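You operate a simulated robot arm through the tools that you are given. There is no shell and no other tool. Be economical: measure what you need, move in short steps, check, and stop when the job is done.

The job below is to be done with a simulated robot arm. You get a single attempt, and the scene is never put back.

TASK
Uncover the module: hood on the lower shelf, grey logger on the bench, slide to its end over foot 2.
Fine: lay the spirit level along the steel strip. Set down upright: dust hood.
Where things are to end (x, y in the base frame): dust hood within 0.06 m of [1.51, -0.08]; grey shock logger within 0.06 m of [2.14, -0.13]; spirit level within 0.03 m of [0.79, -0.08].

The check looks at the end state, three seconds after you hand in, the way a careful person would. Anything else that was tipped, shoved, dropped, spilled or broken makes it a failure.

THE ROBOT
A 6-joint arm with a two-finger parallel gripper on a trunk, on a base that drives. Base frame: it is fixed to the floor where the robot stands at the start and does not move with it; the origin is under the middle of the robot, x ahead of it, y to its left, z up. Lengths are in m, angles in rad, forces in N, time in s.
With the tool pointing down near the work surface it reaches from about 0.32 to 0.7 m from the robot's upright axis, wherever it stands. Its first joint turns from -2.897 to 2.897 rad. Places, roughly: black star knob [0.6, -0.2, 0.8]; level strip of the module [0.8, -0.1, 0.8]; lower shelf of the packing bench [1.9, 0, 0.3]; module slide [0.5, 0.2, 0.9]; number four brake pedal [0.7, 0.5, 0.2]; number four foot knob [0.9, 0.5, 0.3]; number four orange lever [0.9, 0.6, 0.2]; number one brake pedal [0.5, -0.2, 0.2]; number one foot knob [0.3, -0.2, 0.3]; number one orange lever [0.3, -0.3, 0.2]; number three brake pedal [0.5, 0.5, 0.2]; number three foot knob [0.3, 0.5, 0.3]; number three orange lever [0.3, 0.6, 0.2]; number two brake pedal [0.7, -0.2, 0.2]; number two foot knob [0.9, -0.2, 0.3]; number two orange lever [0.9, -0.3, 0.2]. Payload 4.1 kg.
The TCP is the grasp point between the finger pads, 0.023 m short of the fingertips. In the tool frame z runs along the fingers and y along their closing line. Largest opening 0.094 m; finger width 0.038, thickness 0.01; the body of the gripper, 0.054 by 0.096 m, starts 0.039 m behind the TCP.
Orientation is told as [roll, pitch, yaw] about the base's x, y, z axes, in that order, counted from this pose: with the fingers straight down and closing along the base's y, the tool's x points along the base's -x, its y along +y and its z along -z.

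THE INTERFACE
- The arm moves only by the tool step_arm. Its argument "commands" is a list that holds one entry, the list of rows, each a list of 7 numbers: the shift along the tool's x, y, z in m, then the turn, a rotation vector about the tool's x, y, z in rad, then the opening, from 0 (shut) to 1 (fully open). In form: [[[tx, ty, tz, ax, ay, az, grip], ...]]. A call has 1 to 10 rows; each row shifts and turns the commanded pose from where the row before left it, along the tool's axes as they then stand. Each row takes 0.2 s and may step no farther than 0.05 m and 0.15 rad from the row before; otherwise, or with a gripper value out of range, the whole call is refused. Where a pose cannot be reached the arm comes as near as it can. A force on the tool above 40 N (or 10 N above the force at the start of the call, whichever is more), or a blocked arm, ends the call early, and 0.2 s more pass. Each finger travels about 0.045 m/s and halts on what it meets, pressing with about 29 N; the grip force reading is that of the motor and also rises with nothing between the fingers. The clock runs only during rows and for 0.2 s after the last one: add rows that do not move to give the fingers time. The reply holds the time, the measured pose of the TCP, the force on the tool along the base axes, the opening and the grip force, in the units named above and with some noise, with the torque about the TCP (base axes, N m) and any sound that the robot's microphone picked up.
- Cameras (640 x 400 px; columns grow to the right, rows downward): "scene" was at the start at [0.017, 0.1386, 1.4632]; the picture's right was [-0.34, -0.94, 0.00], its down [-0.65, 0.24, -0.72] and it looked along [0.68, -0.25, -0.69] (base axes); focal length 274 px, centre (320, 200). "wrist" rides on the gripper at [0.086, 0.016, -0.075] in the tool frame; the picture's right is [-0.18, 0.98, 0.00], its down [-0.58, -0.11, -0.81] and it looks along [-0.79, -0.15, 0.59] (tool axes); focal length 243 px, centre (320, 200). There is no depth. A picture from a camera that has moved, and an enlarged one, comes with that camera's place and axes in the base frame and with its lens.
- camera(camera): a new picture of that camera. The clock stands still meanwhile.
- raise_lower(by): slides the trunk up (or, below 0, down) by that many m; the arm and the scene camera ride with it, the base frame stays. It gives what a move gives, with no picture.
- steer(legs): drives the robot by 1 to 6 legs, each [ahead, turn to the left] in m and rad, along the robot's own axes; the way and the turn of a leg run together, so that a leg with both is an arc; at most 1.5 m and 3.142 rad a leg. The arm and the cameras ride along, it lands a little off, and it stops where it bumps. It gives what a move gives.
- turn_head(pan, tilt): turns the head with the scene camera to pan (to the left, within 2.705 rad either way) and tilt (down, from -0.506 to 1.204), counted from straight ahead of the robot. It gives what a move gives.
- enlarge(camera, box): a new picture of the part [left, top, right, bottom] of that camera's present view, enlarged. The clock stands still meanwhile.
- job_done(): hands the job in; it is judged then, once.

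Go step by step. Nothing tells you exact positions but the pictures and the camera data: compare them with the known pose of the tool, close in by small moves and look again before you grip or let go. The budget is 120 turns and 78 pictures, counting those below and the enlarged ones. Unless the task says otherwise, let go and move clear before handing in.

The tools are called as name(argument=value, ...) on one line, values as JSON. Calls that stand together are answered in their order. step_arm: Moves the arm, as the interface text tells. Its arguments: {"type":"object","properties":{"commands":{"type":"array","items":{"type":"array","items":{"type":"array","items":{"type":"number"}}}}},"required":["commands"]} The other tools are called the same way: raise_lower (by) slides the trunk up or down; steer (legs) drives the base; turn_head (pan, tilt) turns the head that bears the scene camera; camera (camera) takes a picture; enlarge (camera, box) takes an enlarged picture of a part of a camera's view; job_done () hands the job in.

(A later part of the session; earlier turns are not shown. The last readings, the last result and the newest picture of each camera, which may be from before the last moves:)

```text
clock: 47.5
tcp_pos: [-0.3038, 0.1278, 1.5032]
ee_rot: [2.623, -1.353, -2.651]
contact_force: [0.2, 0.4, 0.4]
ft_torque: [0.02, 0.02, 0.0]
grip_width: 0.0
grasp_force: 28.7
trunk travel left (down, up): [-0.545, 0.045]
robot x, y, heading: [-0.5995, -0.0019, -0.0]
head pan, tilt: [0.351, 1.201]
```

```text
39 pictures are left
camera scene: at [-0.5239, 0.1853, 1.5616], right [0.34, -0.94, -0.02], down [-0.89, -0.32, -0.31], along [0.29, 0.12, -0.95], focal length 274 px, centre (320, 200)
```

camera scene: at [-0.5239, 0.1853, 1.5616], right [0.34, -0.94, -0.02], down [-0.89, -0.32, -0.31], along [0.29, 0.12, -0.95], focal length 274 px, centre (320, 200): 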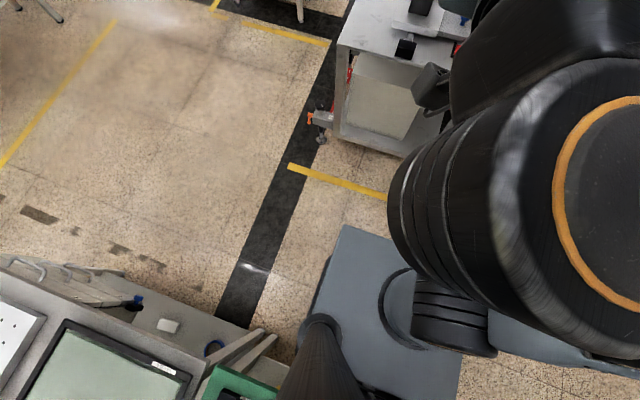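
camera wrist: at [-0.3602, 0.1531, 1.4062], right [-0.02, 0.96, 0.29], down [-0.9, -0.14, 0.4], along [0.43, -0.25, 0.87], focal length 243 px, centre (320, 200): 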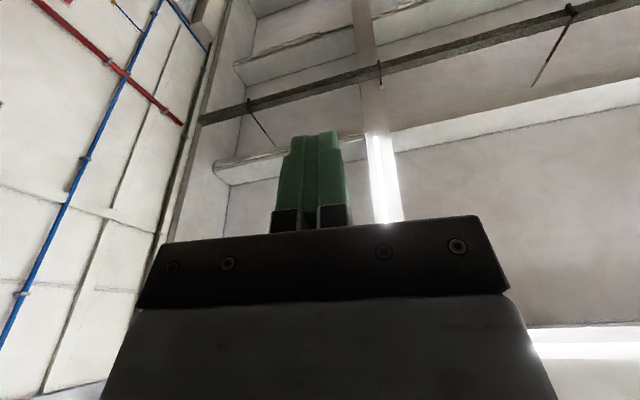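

The arm hides the spot. Restore the arm, moving it out and up while the gripper's empty, then re-look.

step_arm(commands=[[[0, 0, 0.03, 0, 0, 0, 0.3], [0, 0, 0.03, 0, 0.1, 0, 0.3], [0, 0, 0.03, 0, 0.14, 0, 0.3], [0, 0, 0.03, 0, 0.14, 0, 0.3], [0, 0, 0.03, 0, 0.14, 0, 0.3]]])

camera(camera="wrist")

```text
clock: 47.8
tcp_pos: [-0.3191, 0.1192, 1.5172]
ee_rot: [2.97, -1.266, -3.031]
contact_force: [-0.4, -0.2, -0.3]
ft_torque: [-0.05, -0.05, 0.0]
grip_width: 0.0265
grasp_force: 0.1
trunk travel left (down, up): [-0.545, 0.045]
robot x, y, heading: [-0.5957, 0.0005, -0.001]
head pan, tilt: [0.351, 1.201]
stopped in row 1: the arm was blocked; the commanded pose is now the measured one
```

```text
38 pictures are left
camera wrist: at [-0.3636, 0.142, 1.4142], right [0.0, 0.97, 0.23], down [-0.95, -0.07, 0.31], along [0.32, -0.21, 0.92], focal length 243 px, centre (320, 200)
```

wrist: 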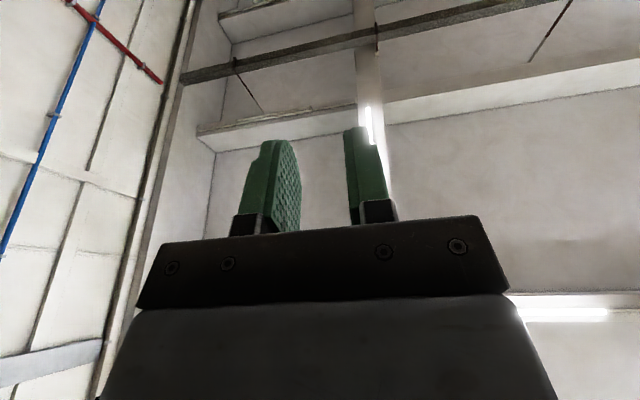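

The arm is reported blocked even for a free forward move. Test with a no-motion row and a small sideways move.

step_arm(commands=[[[0, 0, 0, 0, 0, 0, 0.3]]])

step_arm(commands=[[[0, 0, 0.005, 0, 0, 0, 0.3], [0, 0, 0.005, 0, 0, 0, 0.3]]])

turn_head(pan=-1.2, tilt=0.9)

camera(camera="scene")

```text
clock: 48.1
tcp_pos: [-0.352, 0.1222, 1.5294]
ee_rot: [-3.115, -1.158, 3.014]
contact_force: [1.3, 0.2, -0.1]
ft_torque: [0.03, -0.01, -0.08]
grip_width: 0.0281
grasp_force: 0.0
trunk travel left (down, up): [-0.545, 0.045]
robot x, y, heading: [-0.5959, -0.0035, 0.001]
head pan, tilt: [0.351, 1.201]
stopped in row 1: the arm was blocked; the commanded pose is now the measured one
```

```text
clock: 48.5
tcp_pos: [-0.3801, 0.1145, 1.5399]
ee_rot: [-3.065, -1.064, 2.845]
contact_force: [-0.2, 0.6, -0.8]
ft_torque: [0.03, -0.02, -0.04]
grip_width: 0.0283
grasp_force: 0.0
trunk travel left (down, up): [-0.545, 0.045]
robot x, y, heading: [-0.5928, -0.0012, -0.0]
head pan, tilt: [0.351, 1.201]
stopped in row 1: the arm was blocked; the commanded pose is now the measured one
```

```text
clock: 50.1
tcp_pos: [-0.377, 0.1113, 1.5402]
ee_rot: [-3.074, -1.072, 2.866]
contact_force: [0.5, 0.1, -0.1]
ft_torque: [0.03, 0.01, 0.01]
grip_width: 0.0284
grasp_force: 0.0
trunk travel left (down, up): [-0.545, 0.045]
robot x, y, heading: [-0.5945, -0.0011, 0.001]
head pan, tilt: [-1.201, 0.901]
```

```text
37 pictures are left
camera scene: at [-0.5529, 0.0957, 1.5818], right [-0.93, -0.36, 0.05], down [-0.31, 0.73, -0.61], along [0.19, -0.58, -0.79], focal length 274 px, centre (320, 200)
```

scene: 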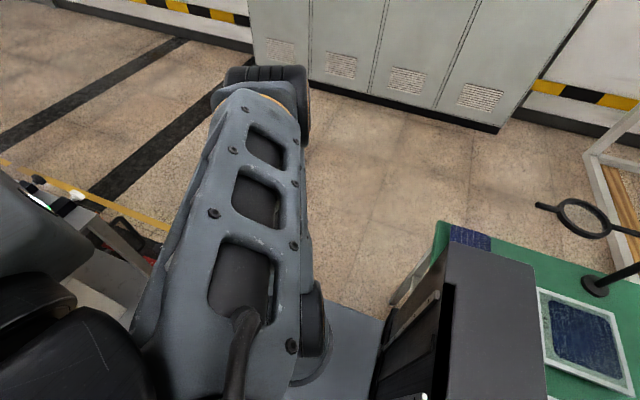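

Every call ratchets the arm by the lean angle (control mismatch), and small drives do gain ground; the lean is shrinking (~0.05 now). Nudge forward again.

steer(legs=[[0.05, 0]])

```text
clock: 50.8
tcp_pos: [-0.4143, 0.0875, 1.573]
ee_rot: [-3.054, -0.878, 2.625]
contact_force: [0.0, 0.8, 0.7]
ft_torque: [-0.01, -0.04, 0.01]
grip_width: 0.0282
grasp_force: 0.1
trunk travel left (down, up): [-0.545, 0.045]
robot x, y, heading: [-0.5838, 0.0036, 0.002]
head pan, tilt: [-1.201, 0.901]
stopped in leg 1: the robot was blocked; the commanded pose is now the measured one
```

steer(legs=[[0.03, 0]])

camera(camera="scene")

```text
clock: 51.5
tcp_pos: [-0.4495, 0.0697, 1.5895]
ee_rot: [-3.035, -0.754, 2.384]
contact_force: [73.6, -44.9, -71.3]
ft_torque: [-3.95, -3.15, -2.04]
grip_width: 0.0283
grasp_force: 0.1
trunk travel left (down, up): [-0.545, 0.045]
robot x, y, heading: [-0.5765, 0.0012, 0.002]
head pan, tilt: [-1.201, 0.901]
stopped in leg 1: the robot was blocked; the commanded pose is now the measured one
```

```text
36 pictures are left
camera scene: at [-0.5715, 0.0937, 1.5812], right [-0.92, -0.39, 0.02], down [-0.31, 0.69, -0.65], along [0.24, -0.61, -0.76], focal length 274 px, centre (320, 200)
```

scene: 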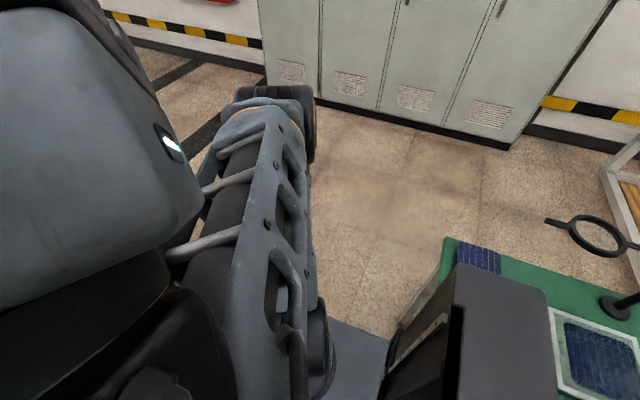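

Lean is nearly gone but the gripper now presses on my mast. Move the arm forward off it.

step_arm(commands=[[[0.024, 0.028, 0.0255, 0, 0, 0, 0.3], [0.024, 0.028, 0.0255, 0, 0, 0, 0.3], [0.024, 0.028, 0.0255, 0, 0, 0, 0.3]]])

```text
clock: 51.9
tcp_pos: [-0.4542, 0.0655, 1.5944]
ee_rot: [-3.064, -0.745, 2.393]
contact_force: [93.4, -54.5, -88.9]
ft_torque: [-4.96, -3.82, -2.9]
grip_width: 0.0282
grasp_force: 0.1
trunk travel left (down, up): [-0.545, 0.045]
robot x, y, heading: [-0.5722, -0.0005, 0.0]
head pan, tilt: [-1.201, 0.901]
stopped in row 1: the arm was blocked; the commanded pose is now the measured one
```

step_arm(commands=[[[0.049, 0, 0, 0, 0, 0, 0.3], [0.049, 0, 0, 0, 0, 0, 0.3], [0.049, 0, 0, 0, 0, 0, 0.3]]])

```text
clock: 52.3
tcp_pos: [-0.4708, 0.0729, 1.5634]
ee_rot: [-3.064, -0.654, 2.566]
contact_force: [0.4, 0.2, -0.3]
ft_torque: [0.04, 0.01, -0.04]
grip_width: 0.0285
grasp_force: 0.0
trunk travel left (down, up): [-0.545, 0.045]
robot x, y, heading: [-0.5703, -0.0004, -0.002]
head pan, tilt: [-1.201, 0.901]
stopped in row 2: the arm was blocked; the commanded pose is now the measured one
```

Free of the mast. Drive forward again.

steer(legs=[[0.12, 0]])

camera(camera="scene")

```text
clock: 53.6
tcp_pos: [-0.3495, 0.0655, 1.5568]
ee_rot: [-3.087, -0.71, 2.547]
contact_force: [0.1, 0.4, 0.5]
ft_torque: [-0.01, -0.04, 0.01]
grip_width: 0.0283
grasp_force: 0.1
trunk travel left (down, up): [-0.545, 0.045]
robot x, y, heading: [-0.4559, -0.0027, 0.005]
head pan, tilt: [-1.201, 0.901]
```

```text
35 pictures are left
camera scene: at [-0.4867, 0.0955, 1.5728], right [-0.93, -0.36, 0.0], down [-0.28, 0.73, -0.62], along [0.22, -0.58, -0.78], focal length 274 px, centre (320, 200)
```

scene: 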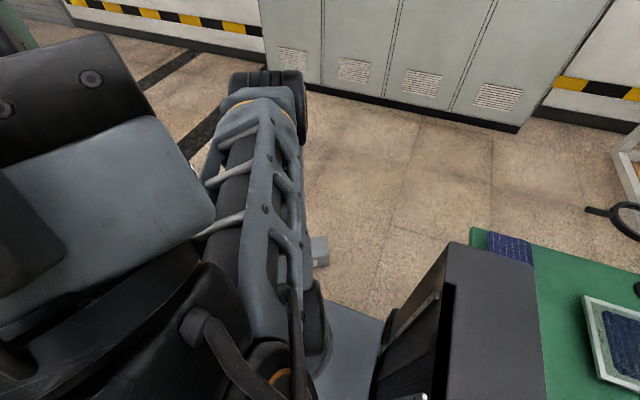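

Freed and level again. A grey box (likely the hood) is on the floor at right. Unfold the arm forward.

step_arm(commands=[[[0.026, 0.0245, 0.027, 0, 0, 0, 0.3], [0.026, 0.0245, 0.027, 0, 0, 0, 0.3], [0.026, 0.0245, 0.027, 0, 0, 0, 0.3], [0.025, 0.02, 0.03, 0, 0.145, 0, 0.3], [0.02, 0.02, 0.03, 0, 0.145, 0, 0.3], [0.01, 0.02, 0.035, 0, 0.145, 0, 0.3], [0, 0, 0, 0, 0.145, 0, 0.3], [0, 0, 0, 0, 0.145, 0, 0.3], [0, 0, 0, 0, 0.145, 0, 0.3]]])

turn_head(pan=-0.7, tilt=1.1)

camera(camera="scene")

```text
clock: 55.6
tcp_pos: [-0.0929, 0.0605, 1.5829]
ee_rot: [-1.3, -1.529, 0.743]
contact_force: [-0.1, 0.8, 0.2]
ft_torque: [0.02, 0.03, 0.01]
grip_width: 0.0281
grasp_force: 0.0
trunk travel left (down, up): [-0.545, 0.045]
robot x, y, heading: [-0.4543, 0.0017, 0.004]
head pan, tilt: [-1.201, 0.901]
```

```text
clock: 56.5
tcp_pos: [-0.0927, 0.0607, 1.5829]
ee_rot: [-1.364, -1.529, 0.807]
contact_force: [0.3, 0.7, -0.5]
ft_torque: [0.04, 0.01, 0.02]
grip_width: 0.0282
grasp_force: 0.0
trunk travel left (down, up): [-0.545, 0.045]
robot x, y, heading: [-0.4582, -0.0032, -0.001]
head pan, tilt: [-0.7, 1.1]
```

```text
34 pictures are left
camera scene: at [-0.4671, 0.1253, 1.5589], right [-0.64, -0.76, 0.0], down [-0.68, 0.57, -0.45], along [0.35, -0.29, -0.89], focal length 274 px, centre (320, 200)
```

scene: 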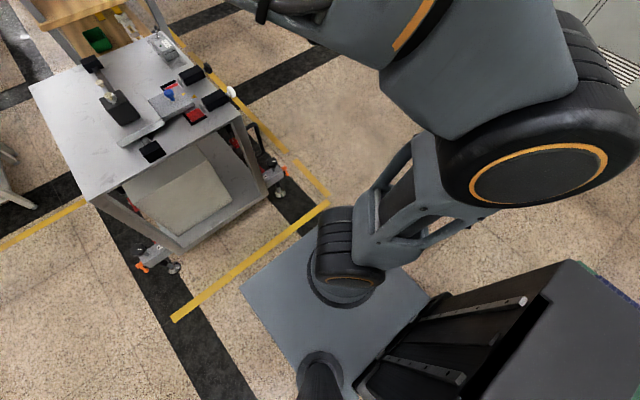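

step_arm(commands=[[[0, 0.02, 0, 0, 0.145, 0, 0.6], [0, 0.02, 0, 0, 0.145, 0, 0.6], [0, 0.02, 0, 0, 0.145, 0, 0.6], [0, 0.03, 0.03, 0, 0, 0, 1], [0, 0.03, 0.03, 0, 0, 0, 1]]])

turn_head(pan=-1.5, tilt=0.8)

camera(camera="scene")

```text
clock: 57.7
tcp_pos: [0.0182, 0.1342, 1.5537]
ee_rot: [-0.099, -1.122, -0.467]
contact_force: [-0.1, -0.5, -0.8]
ft_torque: [0.04, -0.02, -0.05]
grip_width: 0.0942
grasp_force: 0.1
trunk travel left (down, up): [-0.545, 0.045]
robot x, y, heading: [-0.4554, -0.0015, -0.002]
head pan, tilt: [-0.7, 1.1]
```

```text
clock: 58.8
tcp_pos: [0.0158, 0.1329, 1.5546]
ee_rot: [-0.095, -1.124, -0.471]
contact_force: [-0.5, -0.7, -0.3]
ft_torque: [0.02, 0.03, 0.02]
grip_width: 0.0941
grasp_force: 0.2
trunk travel left (down, up): [-0.545, 0.045]
robot x, y, heading: [-0.4575, 0.0, 0.001]
head pan, tilt: [-1.499, 0.799]
```

```text
33 pictures are left
camera scene: at [-0.5095, 0.0856, 1.5806], right [-1.0, -0.07, 0.0], down [-0.05, 0.72, -0.7], along [0.05, -0.7, -0.72], focal length 274 px, centre (320, 200)
```

scene: 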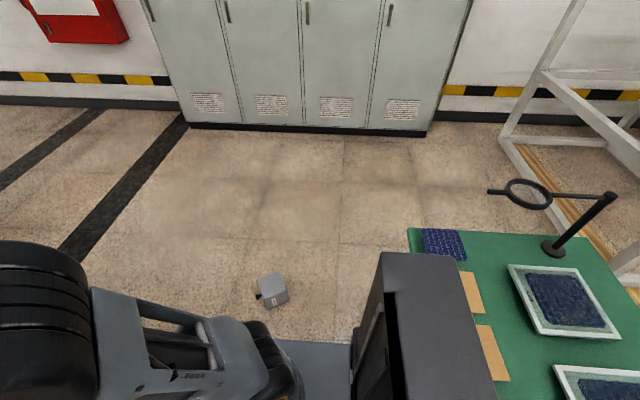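

The hood lies on the floor at ≈(-0.18,-0.63). Enlarge to see its attitude.

enlarge(camera="scene", box=[220, 250, 320, 320])

```text
5.71 times, centred on (270, 285) of scene
camera zoom: at [-0.5095, 0.0856, 1.5806], right [-1.0, -0.07, 0.0], down [-0.05, 0.72, -0.7], along [0.05, -0.7, -0.72], focal length 1567 px, centre (606, -286)
```

zoom: 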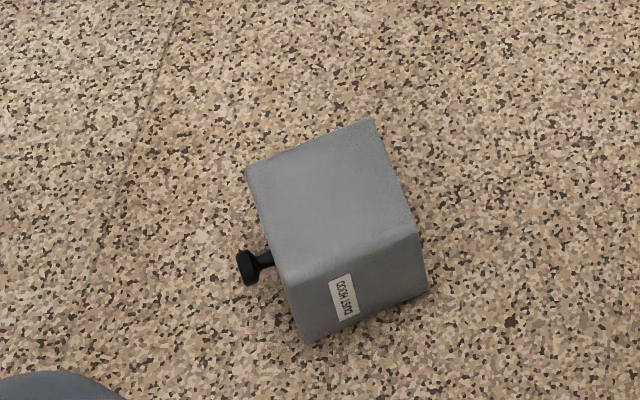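

The hood lies on its side, knob ≈(-0.10,-0.60,0.06), axis pointing about (0.9,0.43). I'll move a little forward, turn to face it, and lower the trunk.

steer(legs=[[0.1, 0], [0, -1.17]])

turn_head(pan=0.1, tilt=1.1)

camera(camera="scene")

```text
clock: 62.9
tcp_pos: [-0.0479, -0.3819, 1.554]
ee_rot: [-0.095, -1.124, -1.642]
contact_force: [0.6, -0.2, 0.8]
ft_torque: [-0.02, 0.01, -0.01]
grip_width: 0.0939
grasp_force: 0.1
trunk travel left (down, up): [-0.545, 0.045]
robot x, y, heading: [-0.3573, -0.0023, -1.169]
head pan, tilt: [-1.499, 0.799]
```

```text
clock: 64.5
tcp_pos: [-0.0487, -0.3819, 1.5533]
ee_rot: [-0.095, -1.125, -1.64]
contact_force: [0.0, 0.4, 0.1]
ft_torque: [0.01, 0.0, 0.02]
grip_width: 0.0942
grasp_force: 0.0
trunk travel left (down, up): [-0.545, 0.045]
robot x, y, heading: [-0.3577, -0.0007, -1.17]
head pan, tilt: [0.099, 1.1]
```

```text
31 pictures are left
camera scene: at [-0.1954, 0.0646, 1.5589], right [-0.88, -0.48, 0.0], down [-0.43, 0.78, -0.45], along [0.22, -0.4, -0.89], focal length 274 px, centre (320, 200)
```

scene: 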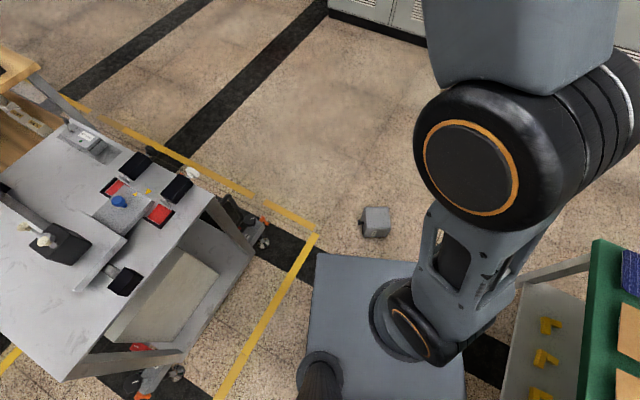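

enlarge(camera="scene", box=[330, 190, 420, 250])

raise_lower(by=-0.545)

```text
6.67 times, centred on (375, 220) of scene
camera zoom: at [-0.1954, 0.0646, 1.5589], right [-0.88, -0.48, 0.0], down [-0.43, 0.78, -0.45], along [0.22, -0.4, -0.89], focal length 1828 px, centre (-47, 67)
```

zoom: 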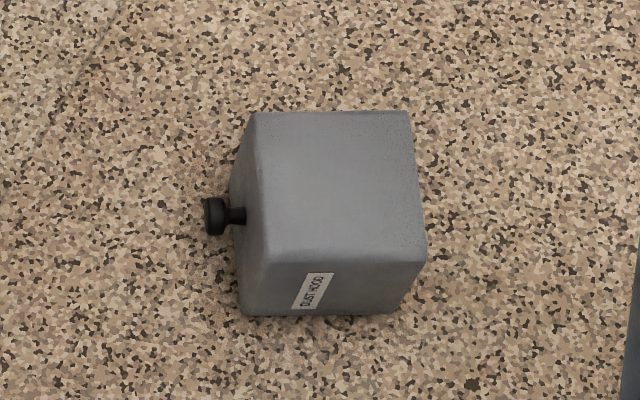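

```text
refused: -0.545 is not a number from -0.4 to 0.4
```

Knob fixed at (-0.10,-0.59,0.061), axis d≈(0.88,0.48). Lower the trunk, move 0.08 ahead, and turn the tool vertical.

raise_lower(by=-0.3)

steer(legs=[[0.07, 0]])

step_arm(commands=[[[0, 0, 0, 0, 0.15, 0, 1], [0, 0, 0, 0, 0.15, 0, 1], [0, 0, 0, 0, 0.15, 0, 1], [0, 0, 0, 0, 0.15, 0, 1], [0, 0, 0, 0, 0.15, 0, 1], [0, 0, 0, 0, 0.15, 0, 1], [0, 0, 0, 0, 0.15, 0, 1], [0, 0, 0, 0, 0.075, 0, 1]]])

step_arm(commands=[[[0, 0, 0, 0, 0, -0.149, 1], [0, 0, 0, 0, 0, -0.149, 1], [0, 0, 0, 0, 0, -0.149, 1], [0, 0, 0, 0, 0, -0.149, 1], [0, 0, 0, 0, 0, -0.149, 1], [0, 0, 0, 0, 0, -0.149, 1], [0, 0, 0, 0, 0, -0.149, 1], [0, 0, 0, 0, 0, -0.149, 1]]])

```text
clock: 67.5
tcp_pos: [-0.0476, -0.3823, 1.2537]
ee_rot: [-0.095, -1.124, -1.64]
contact_force: [1.2, -0.2, -0.3]
ft_torque: [-0.02, 0.02, -0.03]
grip_width: 0.0939
grasp_force: 0.1
trunk travel left (down, up): [-0.245, 0.345]
robot x, y, heading: [-0.3504, 0.0022, -1.168]
head pan, tilt: [0.099, 1.1]
```

```text
clock: 68.6
tcp_pos: [-0.0204, -0.4463, 1.2538]
ee_rot: [-0.095, -1.124, -1.642]
contact_force: [-0.7, 0.2, 0.3]
ft_torque: [-0.01, 0.0, -0.01]
grip_width: 0.0939
grasp_force: 0.1
trunk travel left (down, up): [-0.245, 0.345]
robot x, y, heading: [-0.3288, -0.0641, -1.164]
head pan, tilt: [0.099, 1.1]
```

```text
clock: 70.4
tcp_pos: [-0.0704, -0.4122, 1.1075]
ee_rot: [-0.041, -0.002, -1.727]
contact_force: [-0.2, 0.4, -0.1]
ft_torque: [0.0, 0.01, -0.02]
grip_width: 0.0944
grasp_force: 0.0
out of reach, approached as far as the arm can: row 2, 3, 4, 5, 6, 7, 8
trunk travel left (down, up): [-0.245, 0.345]
robot x, y, heading: [-0.3242, -0.0617, -1.172]
head pan, tilt: [0.099, 1.1]
```

```text
clock: 72.2
tcp_pos: [-0.0713, -0.4129, 1.1085]
ee_rot: [-0.016, 0.035, -0.531]
contact_force: [-0.1, 0.3, -0.1]
ft_torque: [0.0, -0.01, -0.01]
grip_width: 0.0941
grasp_force: 0.1
trunk travel left (down, up): [-0.245, 0.345]
robot x, y, heading: [-0.3272, -0.0635, -1.167]
head pan, tilt: [0.099, 1.1]
```

step_arm(commands=[[[0, 0, 0, 0, 0, -0.147, 1], [0, 0, 0, 0, 0, -0.147, 1], [0, 0, 0, 0, 0, -0.147, 1], [0, 0, 0, 0, 0, -0.147, 1], [0, 0, 0, 0, 0, -0.147, 1], [0, 0, 0, 0, 0, -0.147, 1], [0, 0, 0, 0, 0, -0.147, 1]]])

raise_lower(by=-0.24)

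step_arm(commands=[[[0, 0, 0.045, 0, 0, 0, 1], [0, 0, 0.045, 0, 0, 0, 1], [0, 0, 0.045, 0, 0, 0, 1], [0, 0, 0.045, 0, 0, 0, 1], [0, 0, 0.045, 0, 0, 0, 1], [0, 0, 0.045, 0, 0, 0, 1], [0, 0, 0.045, 0, 0, 0, 1], [0, 0, 0.045, 0, 0, 0, 1]]])

```text
clock: 73.8
tcp_pos: [-0.0717, -0.4119, 1.1086]
ee_rot: [0.023, 0.034, 0.499]
contact_force: [-0.3, -0.3, -0.1]
ft_torque: [0.02, -0.02, -0.04]
grip_width: 0.094
grasp_force: 0.0
trunk travel left (down, up): [-0.245, 0.345]
robot x, y, heading: [-0.3258, -0.0661, -1.166]
head pan, tilt: [0.099, 1.1]
```

```text
clock: 76.3
tcp_pos: [-0.0711, -0.4125, 0.8682]
ee_rot: [0.023, 0.034, 0.498]
contact_force: [-0.9, 0.5, -0.3]
ft_torque: [0.0, 0.01, 0.02]
grip_width: 0.0942
grasp_force: 0.1
trunk travel left (down, up): [-0.005, 0.585]
robot x, y, heading: [-0.3316, -0.0644, -1.166]
head pan, tilt: [0.099, 1.1]
```

```text
clock: 78.1
tcp_pos: [-0.085, -0.4108, 0.5081]
ee_rot: [0.023, 0.034, 0.497]
contact_force: [0.2, -0.8, -0.3]
ft_torque: [-0.02, 0.0, 0.0]
grip_width: 0.0939
grasp_force: 0.1
trunk travel left (down, up): [-0.005, 0.585]
robot x, y, heading: [-0.3284, -0.0662, -1.164]
head pan, tilt: [0.099, 1.1]
```

step_arm(commands=[[[0, 0, 0, 0, 0.1225, 0, 1], [0, 0, 0, 0, 0.1225, 0, 1], [0, 0, 0, 0, 0.1225, 0, 1], [0, 0, 0, 0, 0.1225, 0, 1], [-0.0188, -0.0248, 0.0387, 0, 0, 0, 1], [-0.0188, -0.0248, 0.0387, 0, 0, 0, 1], [-0.0188, -0.0248, 0.0387, 0, 0, 0, 1], [-0.0188, -0.0248, 0.0387, 0, 0, 0, 1], [-0.0188, -0.0248, 0.0387, 0, 0, 0, 1], [-0.0188, -0.0248, 0.0387, 0, 0, 0, 1]]])

camera(camera="wrist")

```text
clock: 80.3
tcp_pos: [-0.0334, -0.5456, 0.2481]
ee_rot: [0.026, 0.523, 0.509]
contact_force: [0.0, -0.8, -0.1]
ft_torque: [-0.02, 0.01, 0.01]
grip_width: 0.094
grasp_force: 0.0
trunk travel left (down, up): [-0.005, 0.585]
robot x, y, heading: [-0.3292, -0.066, -1.165]
head pan, tilt: [0.099, 1.1]
```

```text
29 pictures are left
camera wrist: at [-0.0738, -0.5534, 0.3566], right [-0.33, 0.94, -0.07], down [0.85, 0.33, 0.41], along [0.4, 0.07, -0.91], focal length 243 px, centre (320, 200)
```

wrist: 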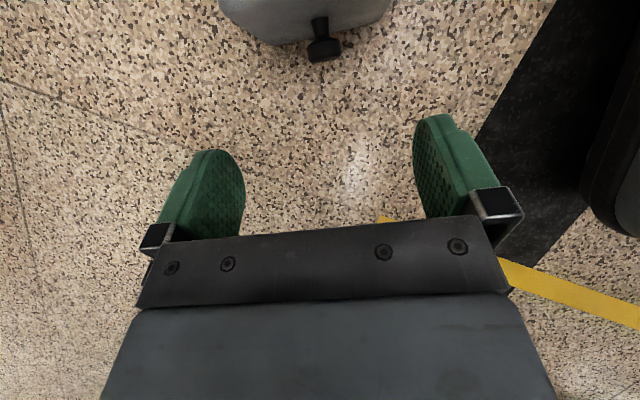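

Knob seen where expected. Approach along the tool axis, leaving 4 cm, and check.

step_arm(commands=[[[-0.0055, -0.0005, 0.038, 0, 0, 0, 1], [-0.0055, -0.0005, 0.038, 0, 0, 0, 1], [-0.0055, -0.0005, 0.038, 0, 0, 0, 1], [-0.0055, -0.0005, 0.036, 0, 0, 0, 1]]])

camera(camera="wrist")

```text
clock: 81.3
tcp_pos: [-0.0853, -0.5713, 0.1045]
ee_rot: [0.024, 0.523, 0.505]
contact_force: [0.2, 0.6, -0.1]
ft_torque: [0.0, 0.0, -0.01]
grip_width: 0.0939
grasp_force: 0.0
trunk travel left (down, up): [-0.005, 0.585]
robot x, y, heading: [-0.3279, -0.0659, -1.171]
head pan, tilt: [0.099, 1.1]
```

```text
28 pictures are left
camera wrist: at [-0.1257, -0.5776, 0.2148], right [-0.33, 0.94, -0.07], down [0.85, 0.33, 0.41], along [0.41, 0.07, -0.91], focal length 243 px, centre (320, 200)
```

wrist: 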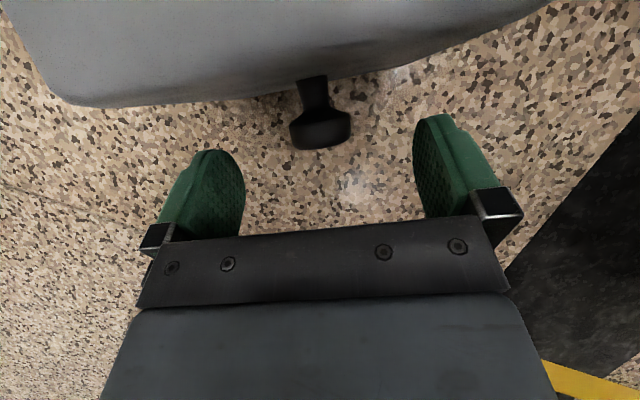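

step_arm(commands=[[[0, -0.003, 0.02, 0, 0, 0, 1], [0, 0, 0.018, 0, 0, 0, 1], [0, 0, 0, 0, 0, 0, 0.5], [0, 0, 0, 0, 0, 0, 0], [0, 0, 0, 0, 0, 0, 0], [0, 0, 0, 0, 0, 0, 0], [0, 0, 0, 0, 0, 0, 0], [0, 0, 0, 0, 0, 0, 0]]])

camera(camera="wrist")

```text
clock: 83.1
tcp_pos: [-0.1018, -0.5816, 0.0731]
ee_rot: [0.026, 0.524, 0.509]
contact_force: [-2.0, 1.7, 0.2]
ft_torque: [0.0, 0.11, -0.1]
grip_width: 0.0331
grasp_force: 28.9
trunk travel left (down, up): [-0.005, 0.585]
robot x, y, heading: [-0.3288, -0.0659, -1.17]
head pan, tilt: [0.099, 1.1]
```

```text
27 pictures are left
camera wrist: at [-0.1417, -0.5885, 0.182], right [-0.33, 0.94, -0.07], down [0.85, 0.33, 0.4], along [0.4, 0.07, -0.91], focal length 243 px, centre (320, 200)
```

wrist: 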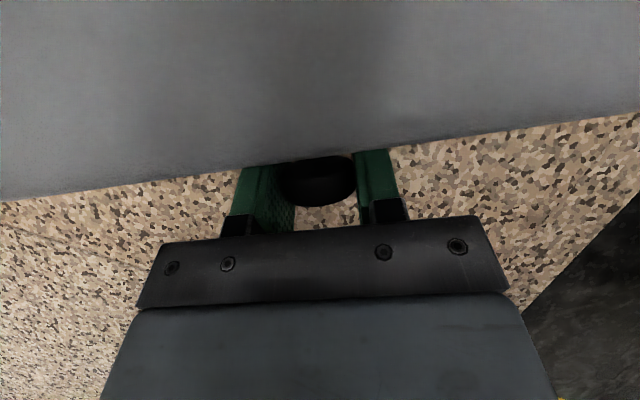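

Gripped. Lift straight up.

step_arm(commands=[[[0.0125, 0, -0.0217, 0, 0, 0, 0], [0.02, 0, -0.0346, 0, 0, 0, 0], [0.02, 0, -0.0346, 0, 0, 0, 0], [0.02, 0, -0.0346, 0, 0, 0, 0], [0.02, 0, -0.0346, 0, 0, 0, 0], [0.02, 0, -0.0346, 0, 0, 0, 0], [0.02, 0, -0.0346, 0, 0, 0, 0], [0.02, 0, -0.0346, 0, 0, 0, 0]]])

raise_lower(by=0.3)

camera(camera="wrist")

```text
clock: 84.9
tcp_pos: [-0.0962, -0.5893, 0.3809]
ee_rot: [0.029, 0.524, 0.51]
contact_force: [-0.3, -0.4, -2.7]
ft_torque: [0.1, -0.17, 0.01]
grip_width: 0.0332
grasp_force: 28.7
trunk travel left (down, up): [-0.005, 0.585]
robot x, y, heading: [-0.3324, -0.0628, -1.17]
head pan, tilt: [0.099, 1.1]
```

```text
clock: 87.9
tcp_pos: [-0.0945, -0.5895, 0.6797]
ee_rot: [0.027, 0.524, 0.507]
contact_force: [-0.9, 0.6, -2.5]
ft_torque: [0.09, -0.2, 0.02]
grip_width: 0.0331
grasp_force: 28.8
trunk travel left (down, up): [-0.305, 0.285]
robot x, y, heading: [-0.328, -0.0659, -1.168]
head pan, tilt: [0.099, 1.1]
```

```text
26 pictures are left
camera wrist: at [-0.1355, -0.5959, 0.7879], right [-0.33, 0.94, -0.07], down [0.85, 0.33, 0.4], along [0.4, 0.07, -0.91], focal length 243 px, centre (320, 200)
```

wrist: 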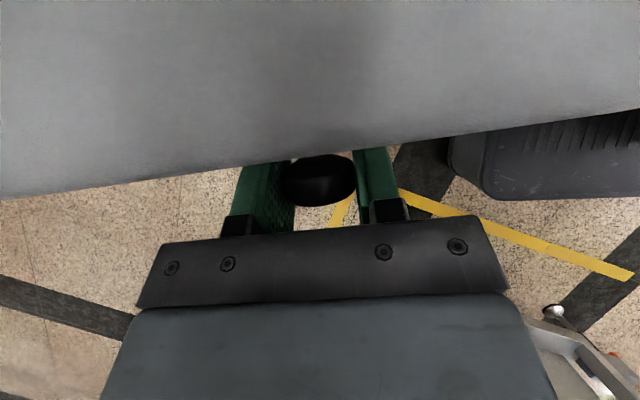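

The hood is held rigidly. Rotate it upright about the closing line.

step_arm(commands=[[[0, 0, 0, 0, -0.143, 0, 0], [0, 0, 0, 0, -0.143, 0, 0], [0, 0, 0, 0, -0.143, 0, 0], [0, 0, 0, 0, -0.143, 0, 0], [0, 0, 0, 0, -0.143, 0, 0], [0, 0, 0, 0, -0.143, 0, 0]]])

step_arm(commands=[[[0, 0, 0, 0, -0.143, 0, 0], [0, 0, 0, 0, -0.143, 0, 0], [0, 0, 0, 0, -0.143, 0, 0], [0, 0, 0, 0, -0.143, 0, 0], [0, 0, 0, 0, -0.141, 0, 0]]])

```text
clock: 89.3
tcp_pos: [-0.0954, -0.5885, 0.6804]
ee_rot: [0.023, -0.335, 0.487]
contact_force: [-0.3, -0.3, -2.9]
ft_torque: [0.04, -0.14, 0.03]
grip_width: 0.0331
grasp_force: 29.2
trunk travel left (down, up): [-0.305, 0.285]
robot x, y, heading: [-0.3278, -0.0669, -1.172]
head pan, tilt: [0.099, 1.1]
```

```text
clock: 90.5
tcp_pos: [-0.0942, -0.5896, 0.6795]
ee_rot: [0.046, -1.049, 0.454]
contact_force: [1.1, -0.4, -2.8]
ft_torque: [0.01, 0.0, 0.0]
grip_width: 0.033
grasp_force: 28.6
trunk travel left (down, up): [-0.305, 0.285]
robot x, y, heading: [-0.3268, -0.0643, -1.165]
head pan, tilt: [0.099, 1.1]
```

Upright, torque zero. Now yaw the tool to point straight ahead of the robot.

step_arm(commands=[[[0, 0, 0, 0.117, 0, 0.0675, 0], [0, 0, 0, 0.117, 0, 0.0675, 0], [0, 0, 0, 0.117, 0, 0.0675, 0], [0, 0, 0, 0.117, 0, 0.0675, 0], [0, 0, 0, 0.117, 0, 0.0675, 0], [0, 0, 0, 0.117, 0, 0.0675, 0]]])

step_arm(commands=[[[0, 0, 0, 0.117, 0, 0.0675, 0], [0, 0, 0, 0.117, 0, 0.0675, 0], [0, 0, 0, 0.117, 0, 0.0675, 0], [0, 0, 0, 0.117, 0, 0.0675, 0], [0, 0, 0, 0.117, 0, 0.0675, 0], [0, 0, 0, 0.117, 0, 0.0675, 0]]])

camera(camera="scene")

```text
clock: 91.9
tcp_pos: [-0.0937, -0.5888, 0.6795]
ee_rot: [0.029, -1.028, -0.345]
contact_force: [0.1, 0.0, -3.0]
ft_torque: [0.01, 0.0, 0.03]
grip_width: 0.033
grasp_force: 29.0
trunk travel left (down, up): [-0.305, 0.285]
robot x, y, heading: [-0.3321, -0.0664, -1.167]
head pan, tilt: [0.099, 1.1]
```

```text
clock: 93.3
tcp_pos: [-0.1097, -0.6049, 0.6893]
ee_rot: [0.038, -1.018, -1.084]
contact_force: [1.0, 0.2, -2.5]
ft_torque: [-0.05, 0.04, -0.01]
grip_width: 0.0329
grasp_force: 28.7
out of reach, approached as far as the arm can: row 5, 6
trunk travel left (down, up): [-0.305, 0.285]
robot x, y, heading: [-0.3304, -0.0627, -1.166]
head pan, tilt: [0.099, 1.1]
```

```text
25 pictures are left
camera scene: at [-0.1681, 0.0008, 1.3189], right [-0.88, -0.48, 0.0], down [-0.43, 0.78, -0.45], along [0.22, -0.4, -0.89], focal length 274 px, centre (320, 200)
```

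scene: 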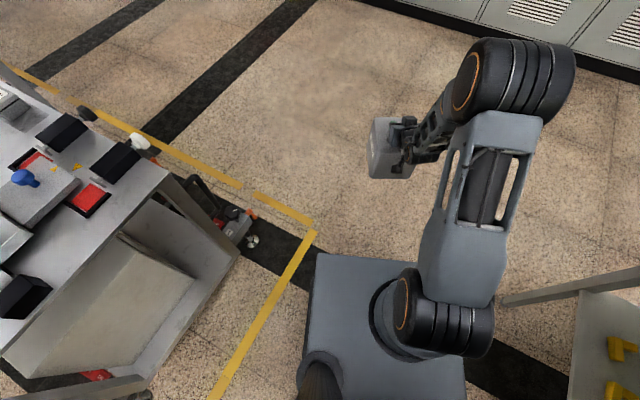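

The hood is carried upright straight ahead. Drive around to the bench's right side.

steer(legs=[[0, -0.405], [1.1, 0], [0, 1.571], [1.0, 0], [0.84, 0], [0, 1.571]])

turn_head(pan=0.0, tilt=0.75)

camera(camera="scene")

```text
clock: 116.5
tcp_pos: [1.5399, -0.6609, 0.6901]
ee_rot: [0.038, -1.019, 1.589]
contact_force: [0.5, 0.6, -2.5]
ft_torque: [-0.04, 0.0, -0.02]
grip_width: 0.0333
grasp_force: 28.7
trunk travel left (down, up): [-0.305, 0.285]
robot x, y, heading: [1.4885, -1.2442, 1.501]
head pan, tilt: [0.099, 1.1]
```

```text
clock: 117.3
tcp_pos: [1.5407, -0.6602, 0.6885]
ee_rot: [0.039, -1.019, 1.588]
contact_force: [-0.2, 0.2, -2.9]
ft_torque: [-0.02, 0.05, -0.01]
grip_width: 0.0329
grasp_force: 28.8
trunk travel left (down, up): [-0.305, 0.285]
robot x, y, heading: [1.4865, -1.2414, 1.502]
head pan, tilt: [0.0, 0.75]
```

```text
24 pictures are left
camera scene: at [1.3266, -1.2075, 1.3446], right [1.0, -0.07, 0.0], down [-0.05, -0.68, -0.73], along [0.05, 0.73, -0.68], focal length 274 px, centre (320, 200)
```

scene: 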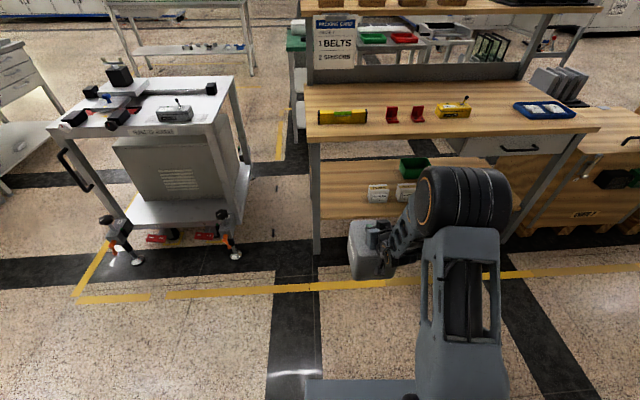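

Clear view: shelf under the bench has free space left of the white boxes (which start x≈1.68). Align heading, lower the trunk, and extend the arm a bit for clearance under the bench top.

steer(legs=[[0, 0.069]])

raise_lower(by=-0.16)

step_arm(commands=[[[-0.0184, 0, 0.0298, 0, 0, 0, 0], [-0.0184, 0, 0.0298, 0, 0, 0, 0]]])

camera(camera="scene")

```text
clock: 118.1
tcp_pos: [1.4999, -0.658, 0.6895]
ee_rot: [0.039, -1.021, 1.657]
contact_force: [0.0, -1.1, -3.0]
ft_torque: [0.0, 0.01, 0.0]
grip_width: 0.0332
grasp_force: 28.9
trunk travel left (down, up): [-0.305, 0.285]
robot x, y, heading: [1.4934, -1.2422, 1.572]
head pan, tilt: [0.0, 0.75]
```

```text
clock: 120.0
tcp_pos: [1.5002, -0.6583, 0.5294]
ee_rot: [0.039, -1.02, 1.658]
contact_force: [1.0, 0.9, -2.5]
ft_torque: [0.01, -0.02, 0.0]
grip_width: 0.0331
grasp_force: 28.8
trunk travel left (down, up): [-0.145, 0.445]
robot x, y, heading: [1.4915, -1.2419, 1.57]
head pan, tilt: [0.0, 0.75]
```

```text
clock: 120.6
tcp_pos: [1.4927, -0.5889, 0.5289]
ee_rot: [0.039, -1.019, 1.656]
contact_force: [-0.3, 0.2, -2.3]
ft_torque: [0.0, 0.01, -0.01]
grip_width: 0.033
grasp_force: 28.8
trunk travel left (down, up): [-0.145, 0.445]
robot x, y, heading: [1.493, -1.2448, 1.575]
head pan, tilt: [0.0, 0.75]
```

```text
23 pictures are left
camera scene: at [1.3247, -1.219, 1.1847], right [1.0, 0.0, 0.0], down [0.0, -0.68, -0.73], along [0.0, 0.73, -0.68], focal length 274 px, centre (320, 200)
```

scene: 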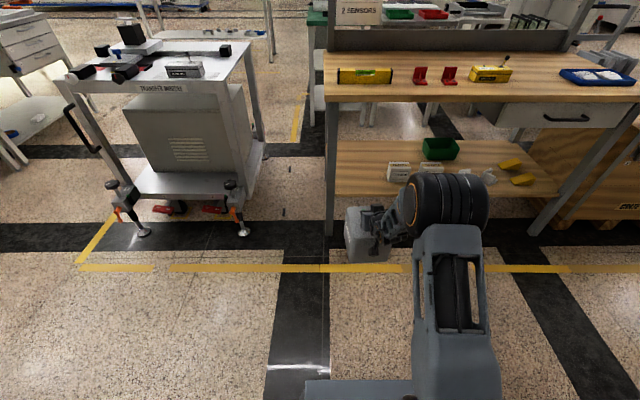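

Shelf gap looks fine. Lower slightly and drive in partway, then check.

raise_lower(by=-0.02)

steer(legs=[[0.28, 0]])

turn_head(pan=-0.15, tilt=0.8)

camera(camera="scene")

```text
clock: 121.2
tcp_pos: [1.4938, -0.5899, 0.5095]
ee_rot: [0.039, -1.018, 1.659]
contact_force: [0.7, 0.2, -3.2]
ft_torque: [-0.02, 0.0, 0.0]
grip_width: 0.033
grasp_force: 29.3
trunk travel left (down, up): [-0.125, 0.465]
robot x, y, heading: [1.4905, -1.2386, 1.571]
head pan, tilt: [0.0, 0.75]
```

```text
clock: 123.2
tcp_pos: [1.4963, -0.3094, 0.5087]
ee_rot: [0.041, -1.018, 1.655]
contact_force: [0.1, 0.4, -1.7]
ft_torque: [0.03, -0.04, 0.03]
grip_width: 0.033
grasp_force: 28.8
trunk travel left (down, up): [-0.125, 0.465]
robot x, y, heading: [1.4964, -0.9593, 1.568]
head pan, tilt: [0.0, 0.75]
```

```text
clock: 123.9
tcp_pos: [1.4953, -0.3103, 0.5085]
ee_rot: [0.038, -1.019, 1.654]
contact_force: [-0.1, 0.3, -2.8]
ft_torque: [-0.03, 0.02, 0.03]
grip_width: 0.0332
grasp_force: 28.7
trunk travel left (down, up): [-0.125, 0.465]
robot x, y, heading: [1.492, -0.9582, 1.567]
head pan, tilt: [-0.15, 0.799]
```

```text
22 pictures are left
camera scene: at [1.3369, -0.9413, 1.1606], right [0.99, -0.15, 0.0], down [-0.11, -0.71, -0.7], along [0.11, 0.69, -0.72], focal length 274 px, centre (320, 200)
```

scene: 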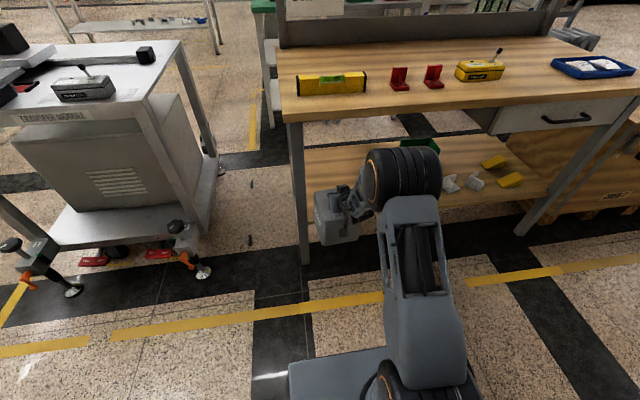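

The hood passes the leg. To keep the elbow below the bench top, lower the trunk fully while raising the tool by the same amount.

step_arm(commands=[[[-0.0284, 0, -0.0175, 0, 0, 0, 0], [-0.0284, 0, -0.0175, 0, 0, 0, 0], [-0.0284, 0, -0.0175, 0, 0, 0, 0]]])

raise_lower(by=-0.12)

camera(camera="scene")

```text
clock: 124.7
tcp_pos: [1.497, -0.3102, 0.6101]
ee_rot: [0.041, -1.016, 1.657]
contact_force: [-0.1, 0.2, -2.5]
ft_torque: [0.03, -0.03, -0.01]
grip_width: 0.0332
grasp_force: 29.3
trunk travel left (down, up): [-0.125, 0.465]
robot x, y, heading: [1.4911, -0.9637, 1.568]
head pan, tilt: [-0.15, 0.799]
```

```text
clock: 126.2
tcp_pos: [1.4977, -0.3091, 0.4901]
ee_rot: [0.036, -1.019, 1.654]
contact_force: [0.1, 0.2, -2.3]
ft_torque: [-0.04, 0.02, 0.0]
grip_width: 0.0334
grasp_force: 28.9
trunk travel left (down, up): [-0.005, 0.585]
robot x, y, heading: [1.4941, -0.9644, 1.57]
head pan, tilt: [-0.15, 0.799]
```

```text
21 pictures are left
camera scene: at [1.337, -0.9413, 1.0407], right [0.99, -0.15, 0.0], down [-0.11, -0.71, -0.7], along [0.11, 0.69, -0.72], focal length 274 px, centre (320, 200)
```

scene: 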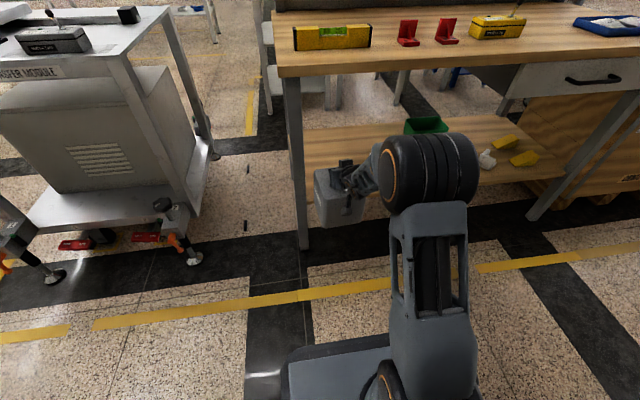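

The elbow now stays either behind or below the bench edge. Drive in the last stretch.

steer(legs=[[0.195, 0]])

camera(camera="scene")

```text
clock: 127.8
tcp_pos: [1.4961, -0.1147, 0.4896]
ee_rot: [0.04, -1.017, 1.655]
contact_force: [0.0, -0.8, -2.1]
ft_torque: [-0.02, 0.01, -0.01]
grip_width: 0.0331
grasp_force: 28.7
trunk travel left (down, up): [-0.005, 0.585]
robot x, y, heading: [1.4898, -0.7663, 1.569]
head pan, tilt: [-0.15, 0.799]
```

```text
20 pictures are left
camera scene: at [1.3373, -0.7459, 1.0406], right [0.99, -0.15, 0.0], down [-0.11, -0.71, -0.7], along [0.11, 0.69, -0.72], focal length 274 px, centre (320, 200)
```

scene: 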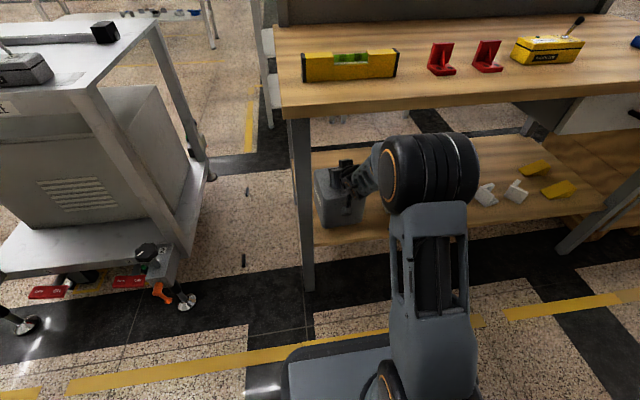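

Hood is over the shelf at ≈(1.496,-0.106). Lower gently.

step_arm(commands=[[[0.006, 0, 0.0037, 0, 0, 0, 0], [0.006, 0, 0.0037, 0, 0, 0, 0], [0.006, 0, 0.0037, 0, 0, 0, 0]]])

step_arm(commands=[[[0.0043, 0, 0.0026, 0, 0, 0, 0], [0.0043, 0, 0.0026, 0, 0, 0, 0]]])

enlarge(camera="scene", box=[270, 120, 430, 260])

```text
clock: 128.6
tcp_pos: [1.4963, -0.1152, 0.4684]
ee_rot: [0.041, -1.017, 1.654]
contact_force: [0.1, 0.2, -2.9]
ft_torque: [-0.02, -0.01, 0.0]
grip_width: 0.033
grasp_force: 29.2
trunk travel left (down, up): [-0.005, 0.585]
robot x, y, heading: [1.4904, -0.7668, 1.568]
head pan, tilt: [-0.15, 0.799]
```

```text
clock: 129.2
tcp_pos: [1.4967, -0.1146, 0.4628]
ee_rot: [0.039, -1.029, 1.657]
contact_force: [-3.3, -8.2, 21.2]
ft_torque: [0.28, 0.08, 0.01]
grip_width: 0.033
grasp_force: 29.0
trunk travel left (down, up): [-0.005, 0.585]
robot x, y, heading: [1.4931, -0.767, 1.573]
head pan, tilt: [-0.15, 0.799]
```

```text
2.86 times, centred on (350, 190) of scene
camera zoom: at [1.3372, -0.7481, 1.0411], right [0.99, -0.15, 0.0], down [-0.11, -0.71, -0.7], along [0.11, 0.69, -0.72], focal length 784 px, centre (234, 229)
```

zoom: 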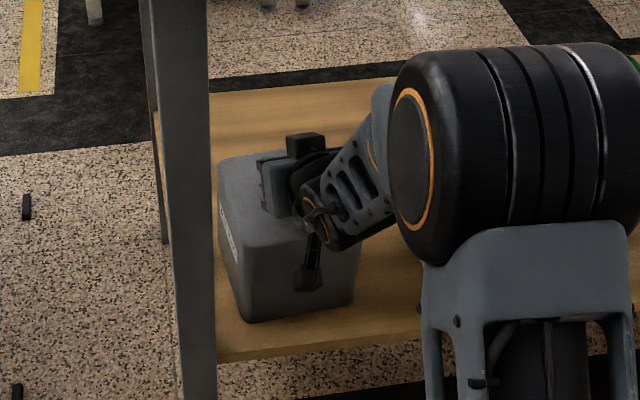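

Set down (contact 21 N). Ease up slightly, open, and retreat along the tool axis.

step_arm(commands=[[[-0.003, 0, -0.002, 0, 0, 0, 0], [0, 0, 0, 0, 0, 0, 0.3], [0, 0, 0, 0, 0, 0, 0.8], [0, 0, 0, 0, 0, 0, 1], [0, 0, 0, 0, 0, 0, 1], [0, 0, 0, 0, 0, 0, 1], [0, 0, -0.02, 0, 0, 0, 1], [0, 0, -0.04, 0, 0, 0, 1], [0, 0, -0.04, 0, 0, 0, 1]]])

camera(camera="wrist")

```text
clock: 131.2
tcp_pos: [1.508, -0.202, 0.5157]
ee_rot: [0.041, -1.015, 1.651]
contact_force: [-0.5, -0.7, 0.5]
ft_torque: [0.0, -0.03, -0.01]
grip_width: 0.0938
grasp_force: 0.0
trunk travel left (down, up): [-0.005, 0.585]
robot x, y, heading: [1.4925, -0.7708, 1.572]
head pan, tilt: [-0.15, 0.799]
```

```text
18 pictures are left
camera wrist: at [1.5027, -0.3136, 0.4811], right [-0.98, -0.02, 0.18], down [0.17, -0.36, 0.92], along [0.05, 0.93, 0.36], focal length 243 px, centre (320, 200)
```

wrist: 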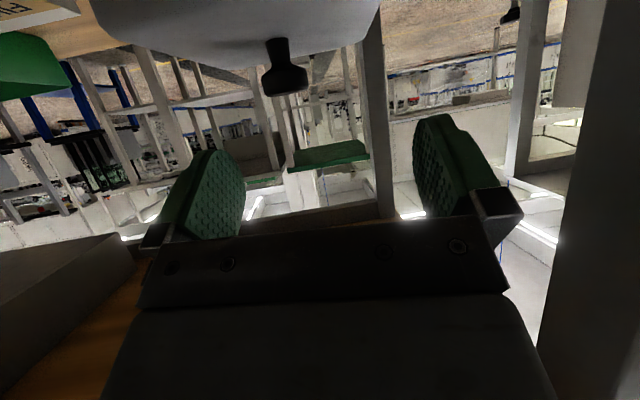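

The hood stands upright at ≈(1.52,-0.105). Back out, raise the trunk, and drive to the cart's near side for the logger.

steer(legs=[[-0.45, 0]])

raise_lower(by=0.4)

raise_lower(by=0.12)

steer(legs=[[0, 1.571], [0.75, 0], [0, -1.571], [0.5, 0]])

step_arm(commands=[[[0, 0, 0, 0, 0.145, 0, 1], [0, 0, 0, 0, 0.145, 0, 1], [0, 0, 0, 0, 0.145, 0, 1], [0, 0, 0, 0, 0.145, 0, 1], [0, 0, 0, 0, 0.145, 0, 1], [0, 0, 0, 0, 0.145, 0, 1], [0, 0, 0, 0, 0.145, 0, 1]]])

turn_head(pan=-0.1, tilt=0.9)

camera(camera="scene")

```text
clock: 133.9
tcp_pos: [1.5033, -0.6529, 0.5153]
ee_rot: [0.039, -1.018, 1.667]
contact_force: [0.5, 0.4, -0.6]
ft_torque: [0.0, 0.03, -0.02]
grip_width: 0.0941
grasp_force: 0.1
trunk travel left (down, up): [-0.005, 0.585]
robot x, y, heading: [1.4933, -1.2174, 1.582]
head pan, tilt: [-0.15, 0.799]
```

```text
clock: 137.7
tcp_pos: [1.5036, -0.652, 0.9153]
ee_rot: [0.04, -1.018, 1.667]
contact_force: [0.3, -0.4, 0.2]
ft_torque: [-0.01, -0.01, 0.02]
grip_width: 0.0941
grasp_force: 0.0
trunk travel left (down, up): [-0.405, 0.185]
robot x, y, heading: [1.4947, -1.2147, 1.578]
head pan, tilt: [-0.15, 0.799]
```

```text
clock: 139.2
tcp_pos: [1.5026, -0.6537, 1.0357]
ee_rot: [0.04, -1.02, 1.667]
contact_force: [0.6, -0.2, -0.4]
ft_torque: [0.02, 0.0, -0.01]
grip_width: 0.094
grasp_force: 0.0
trunk travel left (down, up): [-0.525, 0.065]
robot x, y, heading: [1.4925, -1.2159, 1.58]
head pan, tilt: [-0.15, 0.799]
```

```text
clock: 153.4
tcp_pos: [0.7615, -0.1641, 1.0356]
ee_rot: [0.041, -1.018, 1.662]
contact_force: [-0.2, -0.1, -0.6]
ft_torque: [-0.04, 0.0, -0.02]
grip_width: 0.0939
grasp_force: 0.1
trunk travel left (down, up): [-0.525, 0.065]
robot x, y, heading: [0.7492, -0.7289, 1.573]
head pan, tilt: [-0.15, 0.799]
```

```text
clock: 155.0
tcp_pos: [0.758, -0.165, 1.0354]
ee_rot: [0.036, -0.051, 1.705]
contact_force: [-0.4, 0.3, -0.5]
ft_torque: [0.01, -0.01, 0.01]
grip_width: 0.0938
grasp_force: 0.0
out of reach, approached as far as the arm can: row 3
trunk travel left (down, up): [-0.525, 0.065]
robot x, y, heading: [0.7531, -0.7302, 1.576]
head pan, tilt: [-0.15, 0.799]
```

```text
clock: 155.7
tcp_pos: [0.7581, -0.1635, 1.0364]
ee_rot: [0.037, -0.051, 1.708]
contact_force: [-0.4, 0.1, 0.3]
ft_torque: [0.0, 0.0, 0.01]
grip_width: 0.0938
grasp_force: 0.1
trunk travel left (down, up): [-0.525, 0.065]
robot x, y, heading: [0.7502, -0.7261, 1.581]
head pan, tilt: [-0.099, 0.901]
```

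```text
17 pictures are left
camera scene: at [0.5903, -0.7149, 1.5528], right [1.0, -0.09, 0.0], down [-0.07, -0.78, -0.62], along [0.06, 0.62, -0.78], focal length 274 px, centre (320, 200)
```

scene: 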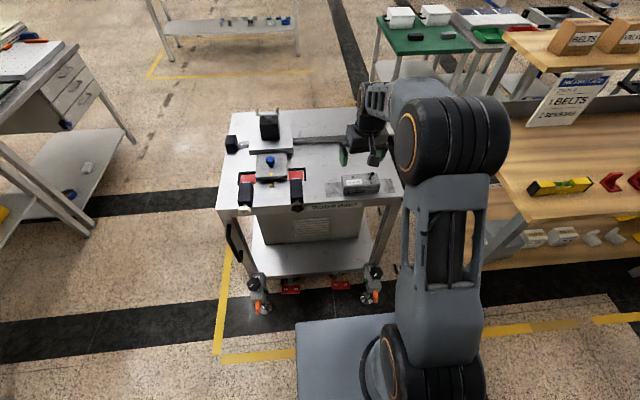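

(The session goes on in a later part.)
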